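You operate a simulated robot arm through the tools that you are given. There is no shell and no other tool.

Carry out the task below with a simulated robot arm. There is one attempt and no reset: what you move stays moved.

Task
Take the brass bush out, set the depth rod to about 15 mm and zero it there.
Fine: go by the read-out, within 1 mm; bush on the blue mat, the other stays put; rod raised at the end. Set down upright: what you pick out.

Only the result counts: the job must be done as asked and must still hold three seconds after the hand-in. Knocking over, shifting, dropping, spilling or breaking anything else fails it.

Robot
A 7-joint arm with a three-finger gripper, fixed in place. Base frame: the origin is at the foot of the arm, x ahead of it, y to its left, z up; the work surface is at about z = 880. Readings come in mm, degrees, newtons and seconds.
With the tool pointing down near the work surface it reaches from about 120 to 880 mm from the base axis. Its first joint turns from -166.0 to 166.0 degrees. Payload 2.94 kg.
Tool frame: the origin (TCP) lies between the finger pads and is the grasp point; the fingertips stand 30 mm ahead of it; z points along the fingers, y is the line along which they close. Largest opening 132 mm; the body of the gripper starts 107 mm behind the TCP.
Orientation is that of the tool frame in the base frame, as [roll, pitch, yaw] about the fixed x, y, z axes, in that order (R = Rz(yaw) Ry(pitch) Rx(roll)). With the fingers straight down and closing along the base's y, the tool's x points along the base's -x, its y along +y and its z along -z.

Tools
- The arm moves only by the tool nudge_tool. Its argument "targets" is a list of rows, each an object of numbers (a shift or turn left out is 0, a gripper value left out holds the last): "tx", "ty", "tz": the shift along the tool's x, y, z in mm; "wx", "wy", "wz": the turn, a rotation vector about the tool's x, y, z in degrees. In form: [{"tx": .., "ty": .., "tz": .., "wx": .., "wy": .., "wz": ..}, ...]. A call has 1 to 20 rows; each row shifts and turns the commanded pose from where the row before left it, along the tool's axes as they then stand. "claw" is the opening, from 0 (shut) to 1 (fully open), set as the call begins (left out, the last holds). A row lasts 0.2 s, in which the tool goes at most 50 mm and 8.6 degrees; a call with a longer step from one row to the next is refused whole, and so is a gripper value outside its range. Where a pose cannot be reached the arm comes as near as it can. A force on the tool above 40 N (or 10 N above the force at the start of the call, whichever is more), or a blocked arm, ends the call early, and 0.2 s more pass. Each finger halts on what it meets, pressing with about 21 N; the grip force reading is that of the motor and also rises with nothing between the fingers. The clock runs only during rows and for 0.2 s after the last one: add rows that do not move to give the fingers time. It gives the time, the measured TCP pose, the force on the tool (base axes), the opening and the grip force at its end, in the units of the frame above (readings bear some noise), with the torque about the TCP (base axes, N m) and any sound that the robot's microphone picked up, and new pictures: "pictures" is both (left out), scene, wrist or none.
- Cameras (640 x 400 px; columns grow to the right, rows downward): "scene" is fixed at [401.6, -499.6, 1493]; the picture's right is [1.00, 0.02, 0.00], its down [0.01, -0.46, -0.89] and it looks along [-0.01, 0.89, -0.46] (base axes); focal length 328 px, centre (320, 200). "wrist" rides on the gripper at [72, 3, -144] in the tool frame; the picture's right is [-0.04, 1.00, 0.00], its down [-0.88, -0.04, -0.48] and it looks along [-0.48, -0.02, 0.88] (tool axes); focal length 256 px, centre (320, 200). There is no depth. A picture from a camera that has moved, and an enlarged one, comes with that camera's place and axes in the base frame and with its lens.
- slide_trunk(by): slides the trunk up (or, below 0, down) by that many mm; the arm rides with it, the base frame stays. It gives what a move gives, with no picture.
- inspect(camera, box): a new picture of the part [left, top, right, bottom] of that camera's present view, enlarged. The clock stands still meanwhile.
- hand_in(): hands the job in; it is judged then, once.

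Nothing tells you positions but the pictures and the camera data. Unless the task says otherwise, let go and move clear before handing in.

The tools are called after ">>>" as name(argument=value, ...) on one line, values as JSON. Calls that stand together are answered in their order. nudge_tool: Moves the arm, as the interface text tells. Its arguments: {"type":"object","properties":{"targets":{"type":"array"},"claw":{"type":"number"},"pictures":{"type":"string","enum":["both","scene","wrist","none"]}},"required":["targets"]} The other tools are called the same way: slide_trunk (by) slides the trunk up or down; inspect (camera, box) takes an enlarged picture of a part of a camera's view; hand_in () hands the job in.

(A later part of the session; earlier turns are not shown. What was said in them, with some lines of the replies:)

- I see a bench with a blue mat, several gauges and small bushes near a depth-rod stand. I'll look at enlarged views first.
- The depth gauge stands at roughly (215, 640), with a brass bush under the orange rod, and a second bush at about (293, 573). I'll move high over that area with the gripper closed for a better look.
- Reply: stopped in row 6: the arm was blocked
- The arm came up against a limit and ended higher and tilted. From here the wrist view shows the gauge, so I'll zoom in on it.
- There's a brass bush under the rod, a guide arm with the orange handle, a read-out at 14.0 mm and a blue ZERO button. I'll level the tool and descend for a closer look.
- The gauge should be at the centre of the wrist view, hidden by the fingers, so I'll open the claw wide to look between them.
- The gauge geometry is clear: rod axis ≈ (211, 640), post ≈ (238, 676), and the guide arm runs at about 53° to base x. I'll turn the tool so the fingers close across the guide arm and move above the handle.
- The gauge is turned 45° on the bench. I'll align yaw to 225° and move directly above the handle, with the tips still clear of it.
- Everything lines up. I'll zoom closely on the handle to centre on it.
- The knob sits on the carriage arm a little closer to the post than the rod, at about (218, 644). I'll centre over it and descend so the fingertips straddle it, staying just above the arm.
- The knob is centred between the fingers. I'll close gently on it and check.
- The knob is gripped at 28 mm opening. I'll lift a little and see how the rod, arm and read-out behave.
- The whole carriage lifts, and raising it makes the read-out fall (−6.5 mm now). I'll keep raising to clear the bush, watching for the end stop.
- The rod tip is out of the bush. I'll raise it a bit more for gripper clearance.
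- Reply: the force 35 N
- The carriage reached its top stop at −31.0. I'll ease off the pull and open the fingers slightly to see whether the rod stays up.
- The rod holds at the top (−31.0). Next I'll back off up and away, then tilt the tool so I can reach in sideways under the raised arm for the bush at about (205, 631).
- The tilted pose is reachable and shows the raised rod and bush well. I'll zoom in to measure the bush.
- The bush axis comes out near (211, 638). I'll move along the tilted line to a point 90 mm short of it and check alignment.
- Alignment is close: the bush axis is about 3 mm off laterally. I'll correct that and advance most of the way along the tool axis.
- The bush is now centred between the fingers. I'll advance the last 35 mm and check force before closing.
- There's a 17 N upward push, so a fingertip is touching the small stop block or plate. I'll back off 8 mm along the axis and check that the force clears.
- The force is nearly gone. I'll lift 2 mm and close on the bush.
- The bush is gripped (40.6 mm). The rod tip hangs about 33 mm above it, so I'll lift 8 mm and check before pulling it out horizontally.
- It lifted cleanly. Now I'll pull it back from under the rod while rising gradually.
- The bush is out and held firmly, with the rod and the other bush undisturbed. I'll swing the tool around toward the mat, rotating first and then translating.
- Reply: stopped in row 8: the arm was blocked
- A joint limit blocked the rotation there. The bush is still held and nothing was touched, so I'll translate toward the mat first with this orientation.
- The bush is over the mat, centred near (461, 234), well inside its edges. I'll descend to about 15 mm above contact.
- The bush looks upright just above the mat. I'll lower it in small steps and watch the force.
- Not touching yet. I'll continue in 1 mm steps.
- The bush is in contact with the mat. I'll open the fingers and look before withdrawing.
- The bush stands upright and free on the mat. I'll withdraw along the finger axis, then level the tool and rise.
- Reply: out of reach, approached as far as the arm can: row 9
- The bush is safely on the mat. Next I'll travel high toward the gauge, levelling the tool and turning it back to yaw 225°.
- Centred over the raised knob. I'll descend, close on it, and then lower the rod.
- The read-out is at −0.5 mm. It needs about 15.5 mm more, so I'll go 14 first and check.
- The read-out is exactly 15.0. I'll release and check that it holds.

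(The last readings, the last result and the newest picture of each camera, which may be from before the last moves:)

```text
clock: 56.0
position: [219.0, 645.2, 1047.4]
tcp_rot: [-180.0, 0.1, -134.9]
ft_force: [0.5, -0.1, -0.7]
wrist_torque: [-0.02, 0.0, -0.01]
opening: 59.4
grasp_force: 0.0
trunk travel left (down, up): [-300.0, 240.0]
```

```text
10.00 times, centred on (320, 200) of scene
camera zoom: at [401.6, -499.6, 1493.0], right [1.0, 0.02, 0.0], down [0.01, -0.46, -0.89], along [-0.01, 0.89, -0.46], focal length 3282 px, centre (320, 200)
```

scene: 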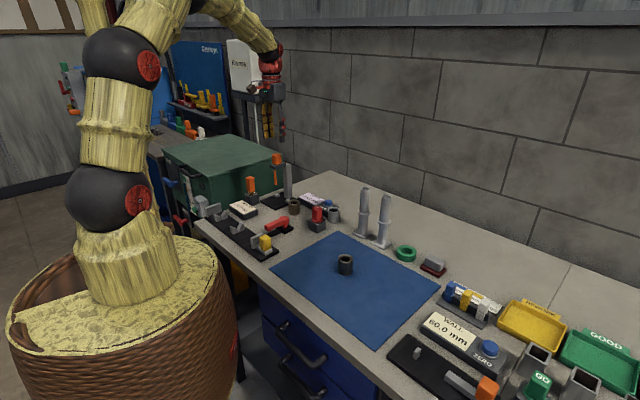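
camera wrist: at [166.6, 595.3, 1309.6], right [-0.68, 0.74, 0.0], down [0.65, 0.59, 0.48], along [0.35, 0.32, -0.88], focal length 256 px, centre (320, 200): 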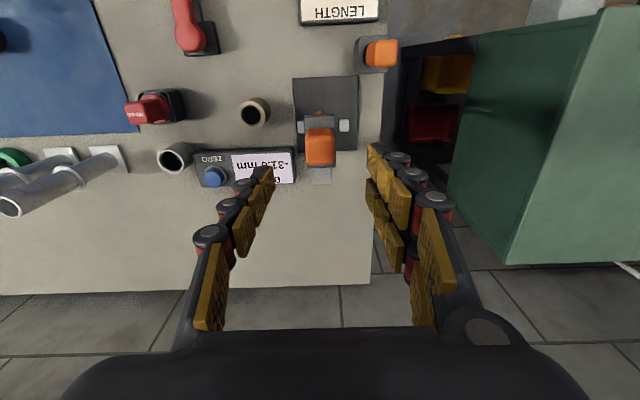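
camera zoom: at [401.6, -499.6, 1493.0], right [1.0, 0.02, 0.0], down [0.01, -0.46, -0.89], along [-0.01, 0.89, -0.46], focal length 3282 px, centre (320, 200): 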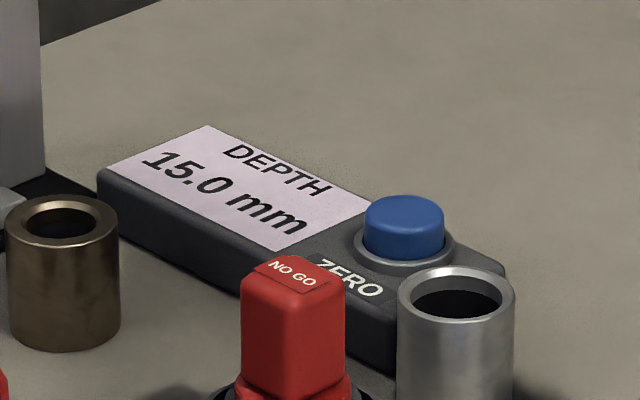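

It holds at 15.0. I'll rise straight up off the knob, then close the fingers and move above the ZERO button at about (414, 581).

>>> nudge_tool(targets=[{"tz": -15}, {"tz": -30}, {"tz": -35}, {}], pictures="none")

>>> nudge_tool(targets=[{"tx": -15.4, "ty": -30.5}, {"tx": -15.4, "ty": -30.5}, {"tx": -15.4, "ty": -30.5}, {"tx": -15.4, "ty": -30.5}, {"tx": -15.4, "ty": -30.5}, {"tx": -15.4, "ty": -30.5}, {}, {}], claw=0.0)

>>> inspect(camera="wrist", box=[220, 60, 420, 260])

>>> inspect(camera="scene", box=[240, 125, 360, 225])

```text
clock: 57.0
position: [219.9, 644.5, 1128.3]
tcp_rot: [179.9, 0.0, -134.9]
ft_force: [0.4, 0.2, 0.9]
wrist_torque: [0.0, 0.0, -0.01]
opening: 59.4
grasp_force: 0.2
trunk travel left (down, up): [-300.0, 240.0]
```

```text
clock: 58.8
position: [417.5, 578.5, 1128.7]
tcp_rot: [180.0, 0.1, -135.0]
ft_force: [-1.2, 0.3, -0.1]
wrist_torque: [0.0, -0.02, -0.02]
opening: 0.1
grasp_force: 20.9
trunk travel left (down, up): [-300.0, 240.0]
camera wrist: at [362.8, 530.0, 1271.1], right [-0.68, 0.74, 0.0], down [0.65, 0.59, 0.48], along [0.35, 0.32, -0.88], focal length 256 px, centre (320, 200)
```

scene: 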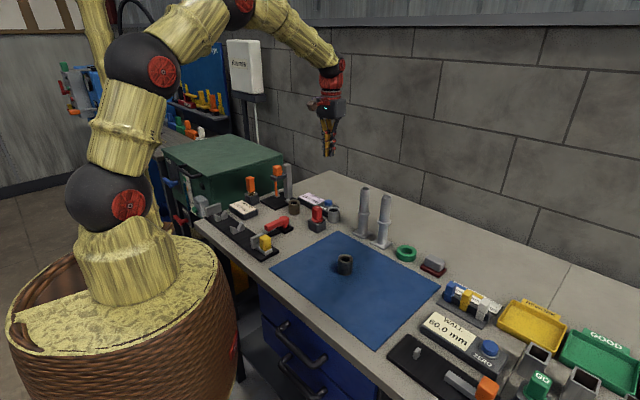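
wrist: 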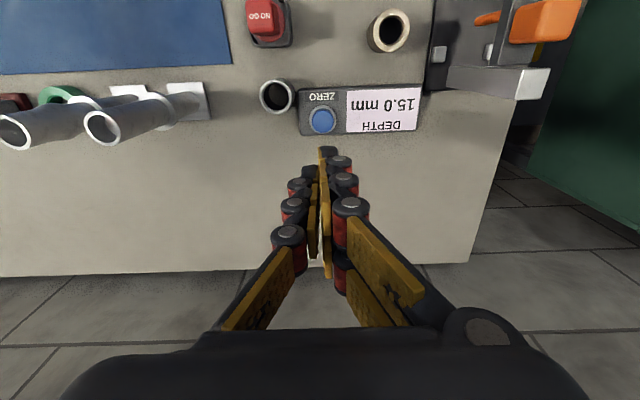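

```text
2.00 times, centred on (320, 160) of wrist
camera zoom: at [362.8, 530.0, 1271.1], right [-0.68, 0.74, 0.0], down [0.65, 0.59, 0.48], along [0.35, 0.32, -0.88], focal length 512 px, centre (320, 280)
```

zoom: 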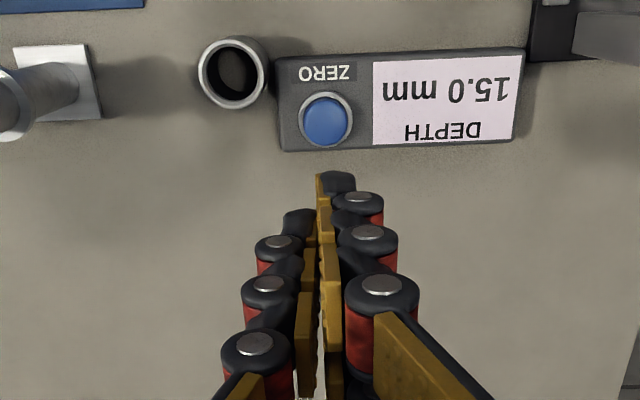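

```text
4.00 times, centred on (300, 175) of scene
camera zoom: at [401.6, -499.6, 1493.0], right [1.0, 0.02, 0.0], down [0.01, -0.46, -0.89], along [-0.01, 0.89, -0.46], focal length 1313 px, centre (400, 300)
```

zoom: 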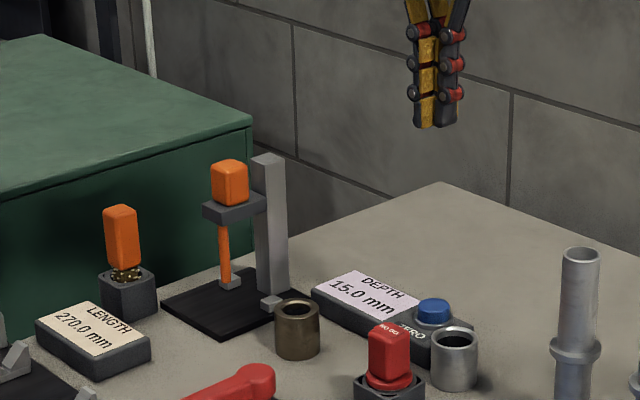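

The reading is still 15.0. I'll correct laterally over the button and descend to about 15–20 mm above it.

>>> nudge_tool(targets=[{"tx": 2.5, "ty": 5.3}, {"tz": 32}, {"tz": 32}, {"tz": 32}, {"tz": 32}, {"tz": 28}, {}, {}])

>>> inspect(camera="scene", box=[290, 170, 350, 220])

>>> inspect(camera="wrist", box=[220, 60, 420, 260])

```text
clock: 60.6
position: [408.2, 582.9, 971.0]
tcp_rot: [180.0, 0.1, -134.9]
ft_force: [0.1, -0.4, -0.9]
wrist_torque: [0.01, 0.01, 0.0]
opening: 0.2
grasp_force: 21.8
trunk travel left (down, up): [-300.0, 240.0]
camera wrist: at [355.1, 533.9, 1115.4], right [-0.68, 0.74, 0.0], down [0.65, 0.59, 0.48], along [0.35, 0.32, -0.88], focal length 256 px, centre (320, 200)
```

scene: 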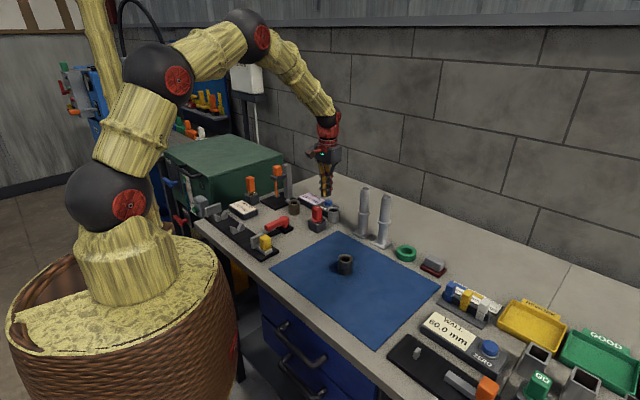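
wrist: 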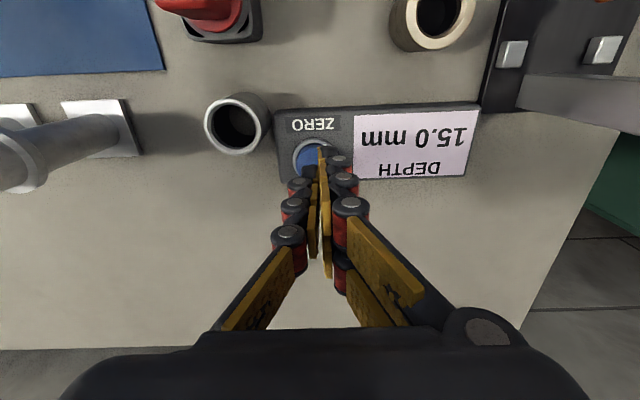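

```text
8.00 times, centred on (320, 195) of scene
camera zoom: at [401.6, -499.6, 1493.0], right [1.0, 0.02, 0.0], down [0.01, -0.46, -0.89], along [-0.01, 0.89, -0.46], focal length 2626 px, centre (320, 240)
```

zoom: 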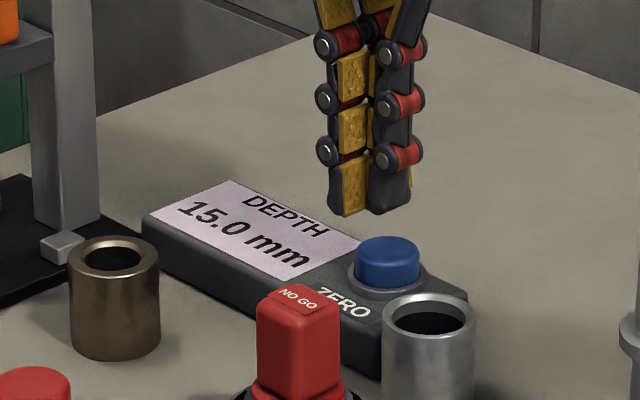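

```text
2.00 times, centred on (320, 160) of wrist
camera zoom: at [355.1, 533.9, 1115.4], right [-0.68, 0.74, 0.0], down [0.65, 0.59, 0.48], along [0.35, 0.32, -0.88], focal length 512 px, centre (320, 280)
```

zoom: 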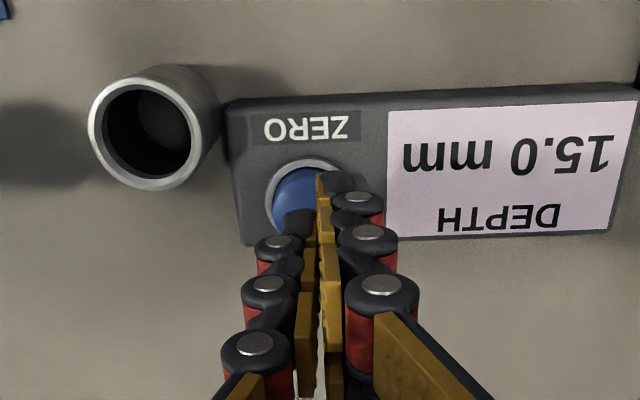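

I need about 6 mm of lateral correction. Then I'll lower in small steps onto the button.

>>> nudge_tool(targets=[{"ty": -6}, {}, {"tz": 8}, {}], pictures="wrist")

>>> inspect(camera="wrist", box=[260, 110, 380, 230])

>>> inspect(camera="scene", box=[290, 170, 350, 220])

```text
clock: 61.6
position: [414.1, 577.7, 961.0]
tcp_rot: [-179.9, 0.1, -134.9]
ft_force: [0.4, -0.1, -0.1]
wrist_torque: [0.01, 0.01, 0.02]
opening: 0.0
grasp_force: 20.9
trunk travel left (down, up): [-300.0, 240.0]
camera wrist: at [360.0, 528.8, 1105.9], right [-0.68, 0.74, 0.0], down [0.65, 0.59, 0.48], along [0.35, 0.32, -0.88], focal length 256 px, centre (320, 200)
```

wrist: 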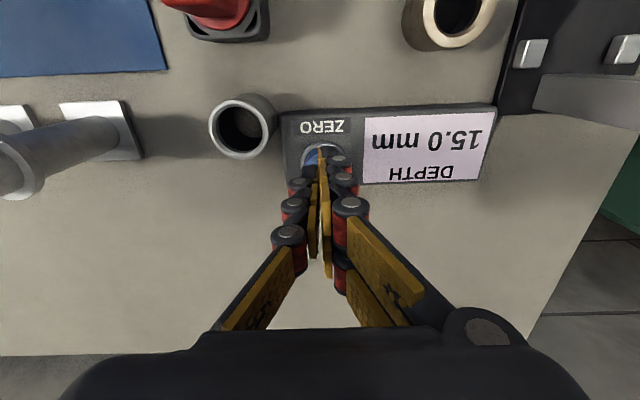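

```text
3.33 times, centred on (320, 170) of wrist
camera zoom: at [360.0, 528.8, 1105.9], right [-0.68, 0.74, 0.0], down [0.65, 0.59, 0.48], along [0.35, 0.32, -0.88], focal length 853 px, centre (320, 300)
```

zoom: 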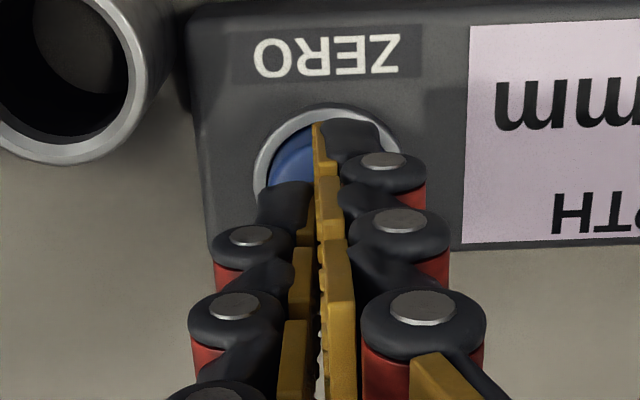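

```text
8.00 times, centred on (320, 195) of scene
camera zoom: at [401.6, -499.6, 1493.0], right [1.0, 0.02, 0.0], down [0.01, -0.46, -0.89], along [-0.01, 0.89, -0.46], focal length 2626 px, centre (320, 240)
```

zoom: 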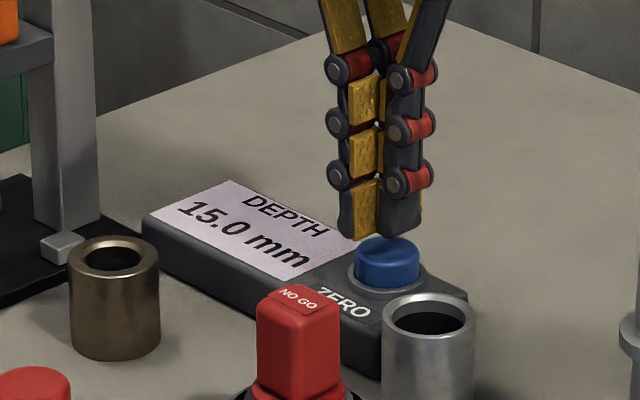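

>>> nudge_tool(targets=[{"tz": 2}, {"tz": 2}, {"tz": 2}, {"tz": 2}, {}], pictures="none")

>>> inspect(camera="scene", box=[290, 170, 350, 220])

```text
clock: 62.8
position: [414.0, 579.0, 954.9]
tcp_rot: [-180.0, 0.1, -134.9]
ft_force: [0.5, 0.1, -0.2]
wrist_torque: [-0.02, -0.01, -0.02]
opening: 0.0
grasp_force: 21.0
trunk travel left (down, up): [-300.0, 240.0]
```

```text
8.00 times, centred on (320, 195) of scene
camera zoom: at [401.6, -499.6, 1493.0], right [1.0, 0.02, 0.0], down [0.01, -0.46, -0.89], along [-0.01, 0.89, -0.46], focal length 2626 px, centre (320, 240)
```

zoom: 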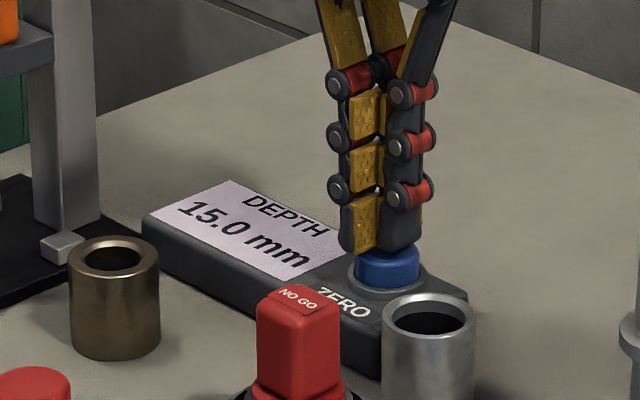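

>>> nudge_tool(targets=[{"tz": 2}, {"tz": 2}, {}], pictures="none")

>>> inspect(camera="scene", box=[290, 170, 350, 220])

```text
clock: 63.6
position: [414.1, 578.0, 950.3]
tcp_rot: [-180.0, 0.1, -134.9]
ft_force: [-0.6, -0.4, -0.3]
wrist_torque: [0.01, -0.02, -0.01]
opening: 0.0
grasp_force: 21.2
trunk travel left (down, up): [-300.0, 240.0]
```

```text
8.00 times, centred on (320, 195) of scene
camera zoom: at [401.6, -499.6, 1493.0], right [1.0, 0.02, 0.0], down [0.01, -0.46, -0.89], along [-0.01, 0.89, -0.46], focal length 2626 px, centre (320, 240)
```

zoom: 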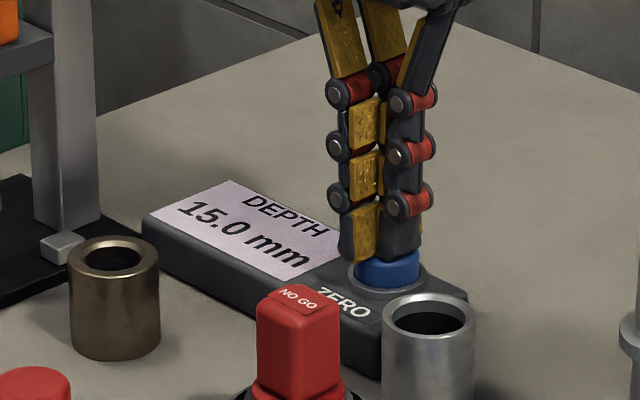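

>>> nudge_tool(targets=[{"tz": 1.5}, {"tz": 1.5}, {}], pictures="none")

>>> inspect(camera="scene", box=[290, 170, 350, 220])

```text
clock: 64.4
position: [414.3, 578.4, 947.4]
tcp_rot: [180.0, 0.2, -134.9]
ft_force: [-0.9, -0.7, 0.8]
wrist_torque: [0.0, 0.01, 0.01]
opening: 0.0
grasp_force: 21.3
trunk travel left (down, up): [-300.0, 240.0]
```

```text
8.00 times, centred on (320, 195) of scene
camera zoom: at [401.6, -499.6, 1493.0], right [1.0, 0.02, 0.0], down [0.01, -0.46, -0.89], along [-0.01, 0.89, -0.46], focal length 2626 px, centre (320, 240)
```

zoom: 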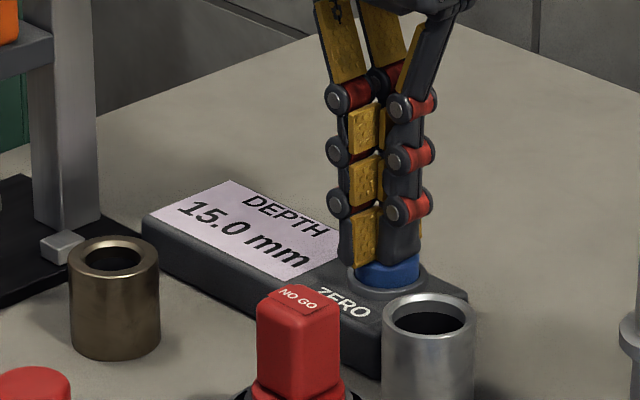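

>>> nudge_tool(targets=[{"tz": 1.5}, {"tz": 1.5}, {}], pictures="none")

>>> inspect(camera="scene", box=[290, 170, 350, 220])

```text
clock: 65.2
position: [413.5, 578.6, 944.5]
tcp_rot: [180.0, 0.1, -134.9]
ft_force: [-0.2, -1.3, 1.7]
wrist_torque: [-0.03, -0.04, 0.01]
opening: 6.0
grasp_force: 28.2
trunk travel left (down, up): [-300.0, 240.0]
heard: click
```

```text
8.00 times, centred on (320, 195) of scene
camera zoom: at [401.6, -499.6, 1493.0], right [1.0, 0.02, 0.0], down [0.01, -0.46, -0.89], along [-0.01, 0.89, -0.46], focal length 2626 px, centre (320, 240)
```

zoom: 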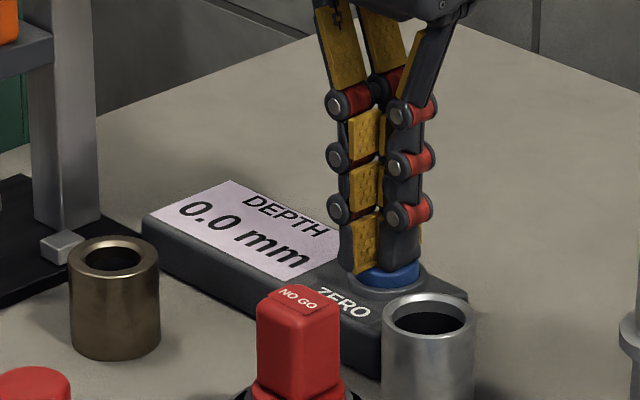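

A click, and the read-out shows 0.0. I'll rise straight up, then go back over the knob to raise the rod.

>>> nudge_tool(targets=[{"tz": -15}, {"tz": -40}, {"tz": -40}, {"tz": -40}, {"tz": -48}, {}], pictures="none")

>>> inspect(camera="scene", box=[240, 125, 360, 225])

>>> nudge_tool(targets=[{"tx": 14.9, "ty": 30.6}, {"tx": 14.9, "ty": 30.6}, {"tx": 14.9, "ty": 30.6}, {"tx": 14.9, "ty": 30.6}, {"tx": 14.9, "ty": 30.6}, {"tx": 14.9, "ty": 30.6}, {}, {}], claw=0.5)

>>> inspect(camera="wrist", box=[220, 80, 420, 280])

```text
clock: 66.6
position: [412.1, 577.5, 1127.3]
tcp_rot: [-180.0, 0.2, -134.9]
ft_force: [0.7, 0.3, 0.0]
wrist_torque: [0.0, 0.0, 0.01]
opening: 0.0
grasp_force: 28.6
trunk travel left (down, up): [-300.0, 240.0]
```

```text
4.00 times, centred on (300, 175) of scene
camera zoom: at [401.6, -499.6, 1493.0], right [1.0, 0.02, 0.0], down [0.01, -0.46, -0.89], along [-0.01, 0.89, -0.46], focal length 1313 px, centre (400, 300)
```

zoom: 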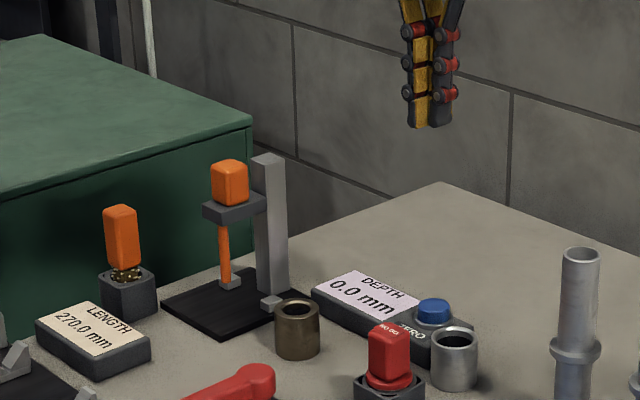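

```text
clock: 68.4
position: [220.2, 644.4, 1128.6]
tcp_rot: [180.0, 0.1, -135.0]
ft_force: [0.3, -0.1, -0.1]
wrist_torque: [-0.03, 0.03, -0.01]
opening: 65.9
grasp_force: 0.0
trunk travel left (down, up): [-300.0, 240.0]
camera wrist: at [166.8, 594.4, 1271.7], right [-0.68, 0.74, 0.0], down [0.65, 0.59, 0.48], along [0.35, 0.32, -0.88], focal length 256 px, centre (320, 200)
```

scene: 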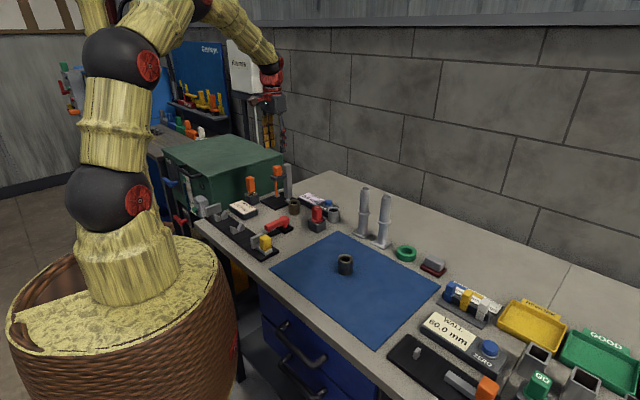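
wrist: 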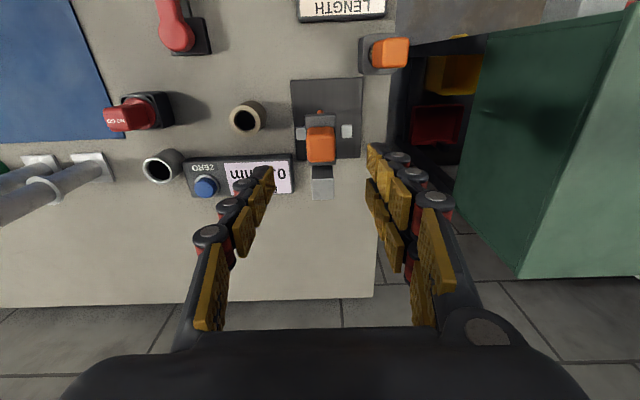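

```text
2.00 times, centred on (320, 180) of wrist
camera zoom: at [166.8, 594.4, 1271.7], right [-0.68, 0.74, 0.0], down [0.65, 0.59, 0.48], along [0.35, 0.32, -0.88], focal length 512 px, centre (320, 240)
```

zoom: 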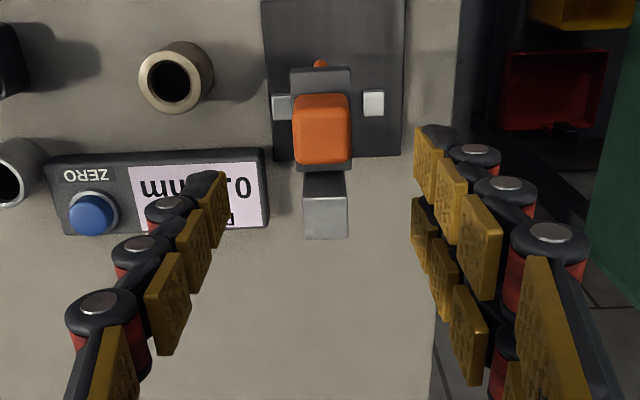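

The zero took and the read-out stays at 0.0. I'm centred over the knob again, so I'll descend and grip it.

>>> nudge_tool(targets=[{"tz": 30}, {"tz": 30}, {"tz": 20}, {}, {}], pictures="none")

>>> nudge_tool(targets=[{}, {}, {}, {}, {}], claw=0.1, pictures="none")

>>> inspect(camera="scene", box=[240, 125, 340, 215])

```text
clock: 69.6
position: [219.5, 644.0, 1049.2]
tcp_rot: [-180.0, 0.2, -134.9]
ft_force: [0.5, 0.2, 0.5]
wrist_torque: [0.0, 0.01, -0.02]
opening: 66.0
grasp_force: 0.1
trunk travel left (down, up): [-300.0, 240.0]
```

```text
clock: 70.8
position: [219.6, 644.0, 1048.1]
tcp_rot: [-179.9, 0.1, -134.9]
ft_force: [1.1, -0.3, -1.1]
wrist_torque: [0.0, -0.16, -0.04]
opening: 27.7
grasp_force: 38.3
trunk travel left (down, up): [-300.0, 240.0]
```

```text
4.44 times, centred on (290, 170) of scene
camera zoom: at [401.6, -499.6, 1493.0], right [1.0, 0.02, 0.0], down [0.01, -0.46, -0.89], along [-0.01, 0.89, -0.46], focal length 1459 px, centre (453, 333)
```

zoom: 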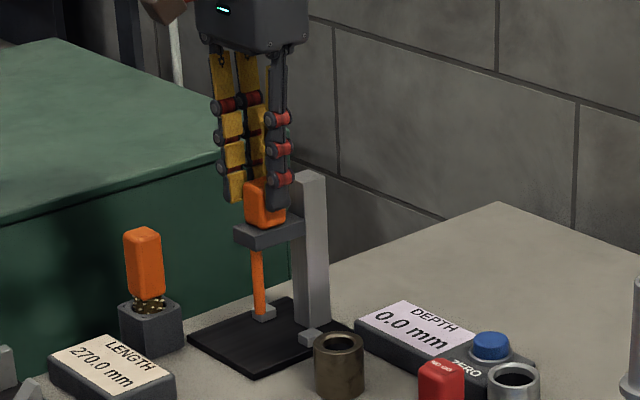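

Gripped with the read-out at 0.0. Now I'll raise the rod about 44 mm, just short of the top stop.

>>> nudge_tool(targets=[{"tz": -5}, {"tz": -5}, {"tz": -5}, {"tz": -5}, {"tz": -5}, {"tz": -5}, {"tz": -5}, {"tz": -5}, {"tz": -4}, {}], pictures="none")

>>> inspect(camera="scene", box=[240, 125, 340, 215])

```text
clock: 73.0
position: [219.1, 643.6, 1091.1]
tcp_rot: [180.0, 0.0, -134.9]
ft_force: [-6.8, -7.4, -3.5]
wrist_torque: [-0.97, 0.92, -0.03]
opening: 27.3
grasp_force: 45.2
trunk travel left (down, up): [-300.0, 240.0]
```

```text
4.44 times, centred on (290, 170) of scene
camera zoom: at [401.6, -499.6, 1493.0], right [1.0, 0.02, 0.0], down [0.01, -0.46, -0.89], along [-0.01, 0.89, -0.46], focal length 1459 px, centre (453, 333)
```

zoom: 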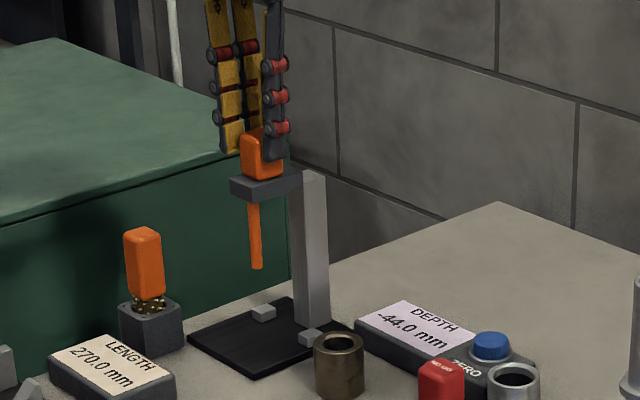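

>>> nudge_tool(targets=[{"tz": -2}, {}], pictures="none")

>>> nudge_tool(targets=[{}, {}, {}, {}], claw=0.5, pictures="none")

>>> nudge_tool(targets=[{"tz": -20}, {"tz": -30}, {"tz": -30}, {}, {}])

>>> inspect(camera="scene", box=[240, 125, 400, 285])

>>> inspect(camera="scene", box=[290, 180, 350, 220])

```text
clock: 73.6
position: [219.9, 644.3, 1094.0]
tcp_rot: [-179.9, 0.0, -134.9]
ft_force: [-10.2, -6.9, -3.4]
wrist_torque: [-0.93, 0.97, 0.01]
opening: 27.4
grasp_force: 45.2
trunk travel left (down, up): [-300.0, 240.0]
```

```text
clock: 74.6
position: [219.9, 643.5, 1094.1]
tcp_rot: [-180.0, 0.1, -134.9]
ft_force: [0.4, 0.0, -0.5]
wrist_torque: [0.0, 0.01, 0.02]
opening: 66.0
grasp_force: 0.0
trunk travel left (down, up): [-300.0, 240.0]
```

```text
clock: 75.8
position: [220.2, 644.9, 1174.9]
tcp_rot: [180.0, 0.1, -135.0]
ft_force: [0.8, -0.5, -0.1]
wrist_torque: [-0.01, -0.02, 0.01]
opening: 66.0
grasp_force: 0.2
trunk travel left (down, up): [-300.0, 240.0]
camera wrist: at [166.1, 596.2, 1317.6], right [-0.68, 0.74, 0.0], down [0.65, 0.59, 0.48], along [0.35, 0.32, -0.88], focal length 256 px, centre (320, 200)
```

scene: 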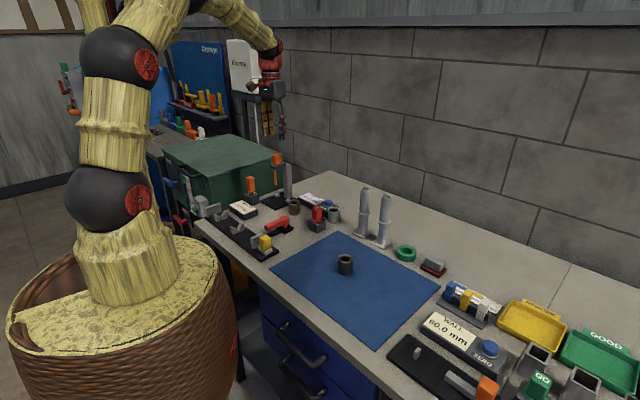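
wrist: 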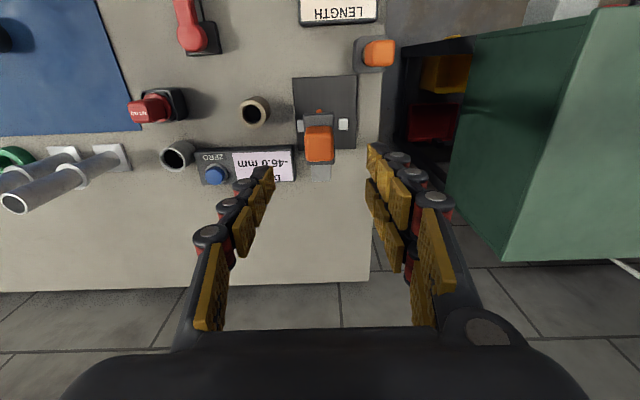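

```text
2.50 times, centred on (320, 205) of scene
camera zoom: at [401.6, -499.6, 1493.0], right [1.0, 0.02, 0.0], down [0.01, -0.46, -0.89], along [-0.01, 0.89, -0.46], focal length 820 px, centre (320, 188)
```

zoom: 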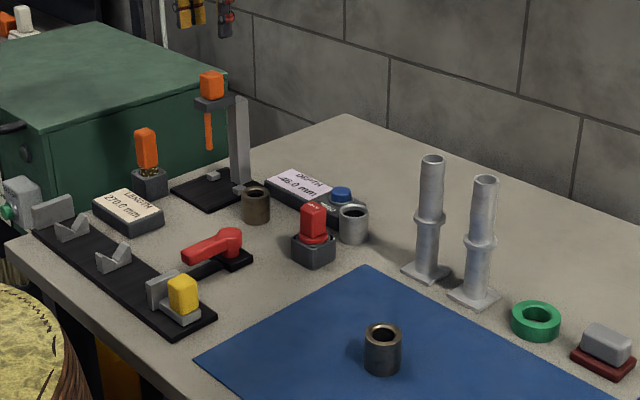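

```text
10.00 times, centred on (320, 200) of scene
camera zoom: at [401.6, -499.6, 1493.0], right [1.0, 0.02, 0.0], down [0.01, -0.46, -0.89], along [-0.01, 0.89, -0.46], focal length 3282 px, centre (320, 200)
```

zoom: 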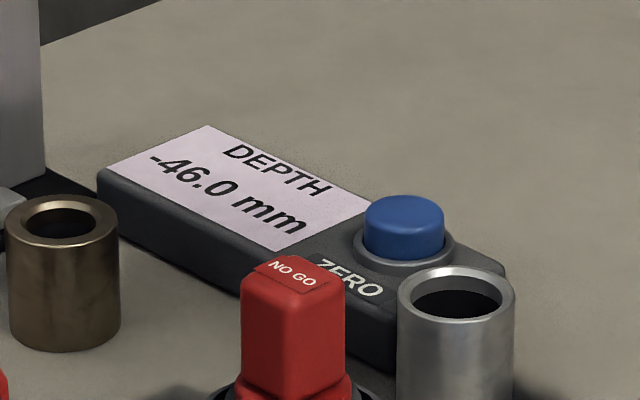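

The gauge bush is standing upright on the mat and the other bush hasn't moved. The rod was zeroed at the 15.0 mm reading and is now fully raised (−46.0), with the gripper open and clear. I'm handing in.

>>> hand_in()

```text
The job is handed in.
```

The job is handed in. At my last check before that, everything was as you asked:

- **Bush:** the brass bush from the gauge is standing upright on the blue mat. The other brass bush was not moved.
- **Zero:** I set the rod to 15.0 mm on the read-out and pressed ZERO there. The button clicked and the read-out went to 0.0.
- **Rod:** it is raised to the top of its travel and stays there on its own. The read-out shows −46.0 mm, measured from the new zero.

While I was reaching for the bush, a fingertip pressed with about 17 N on what looked like the small stop block on the gauge base. I backed off straight away and saw no sign that anything had moved.
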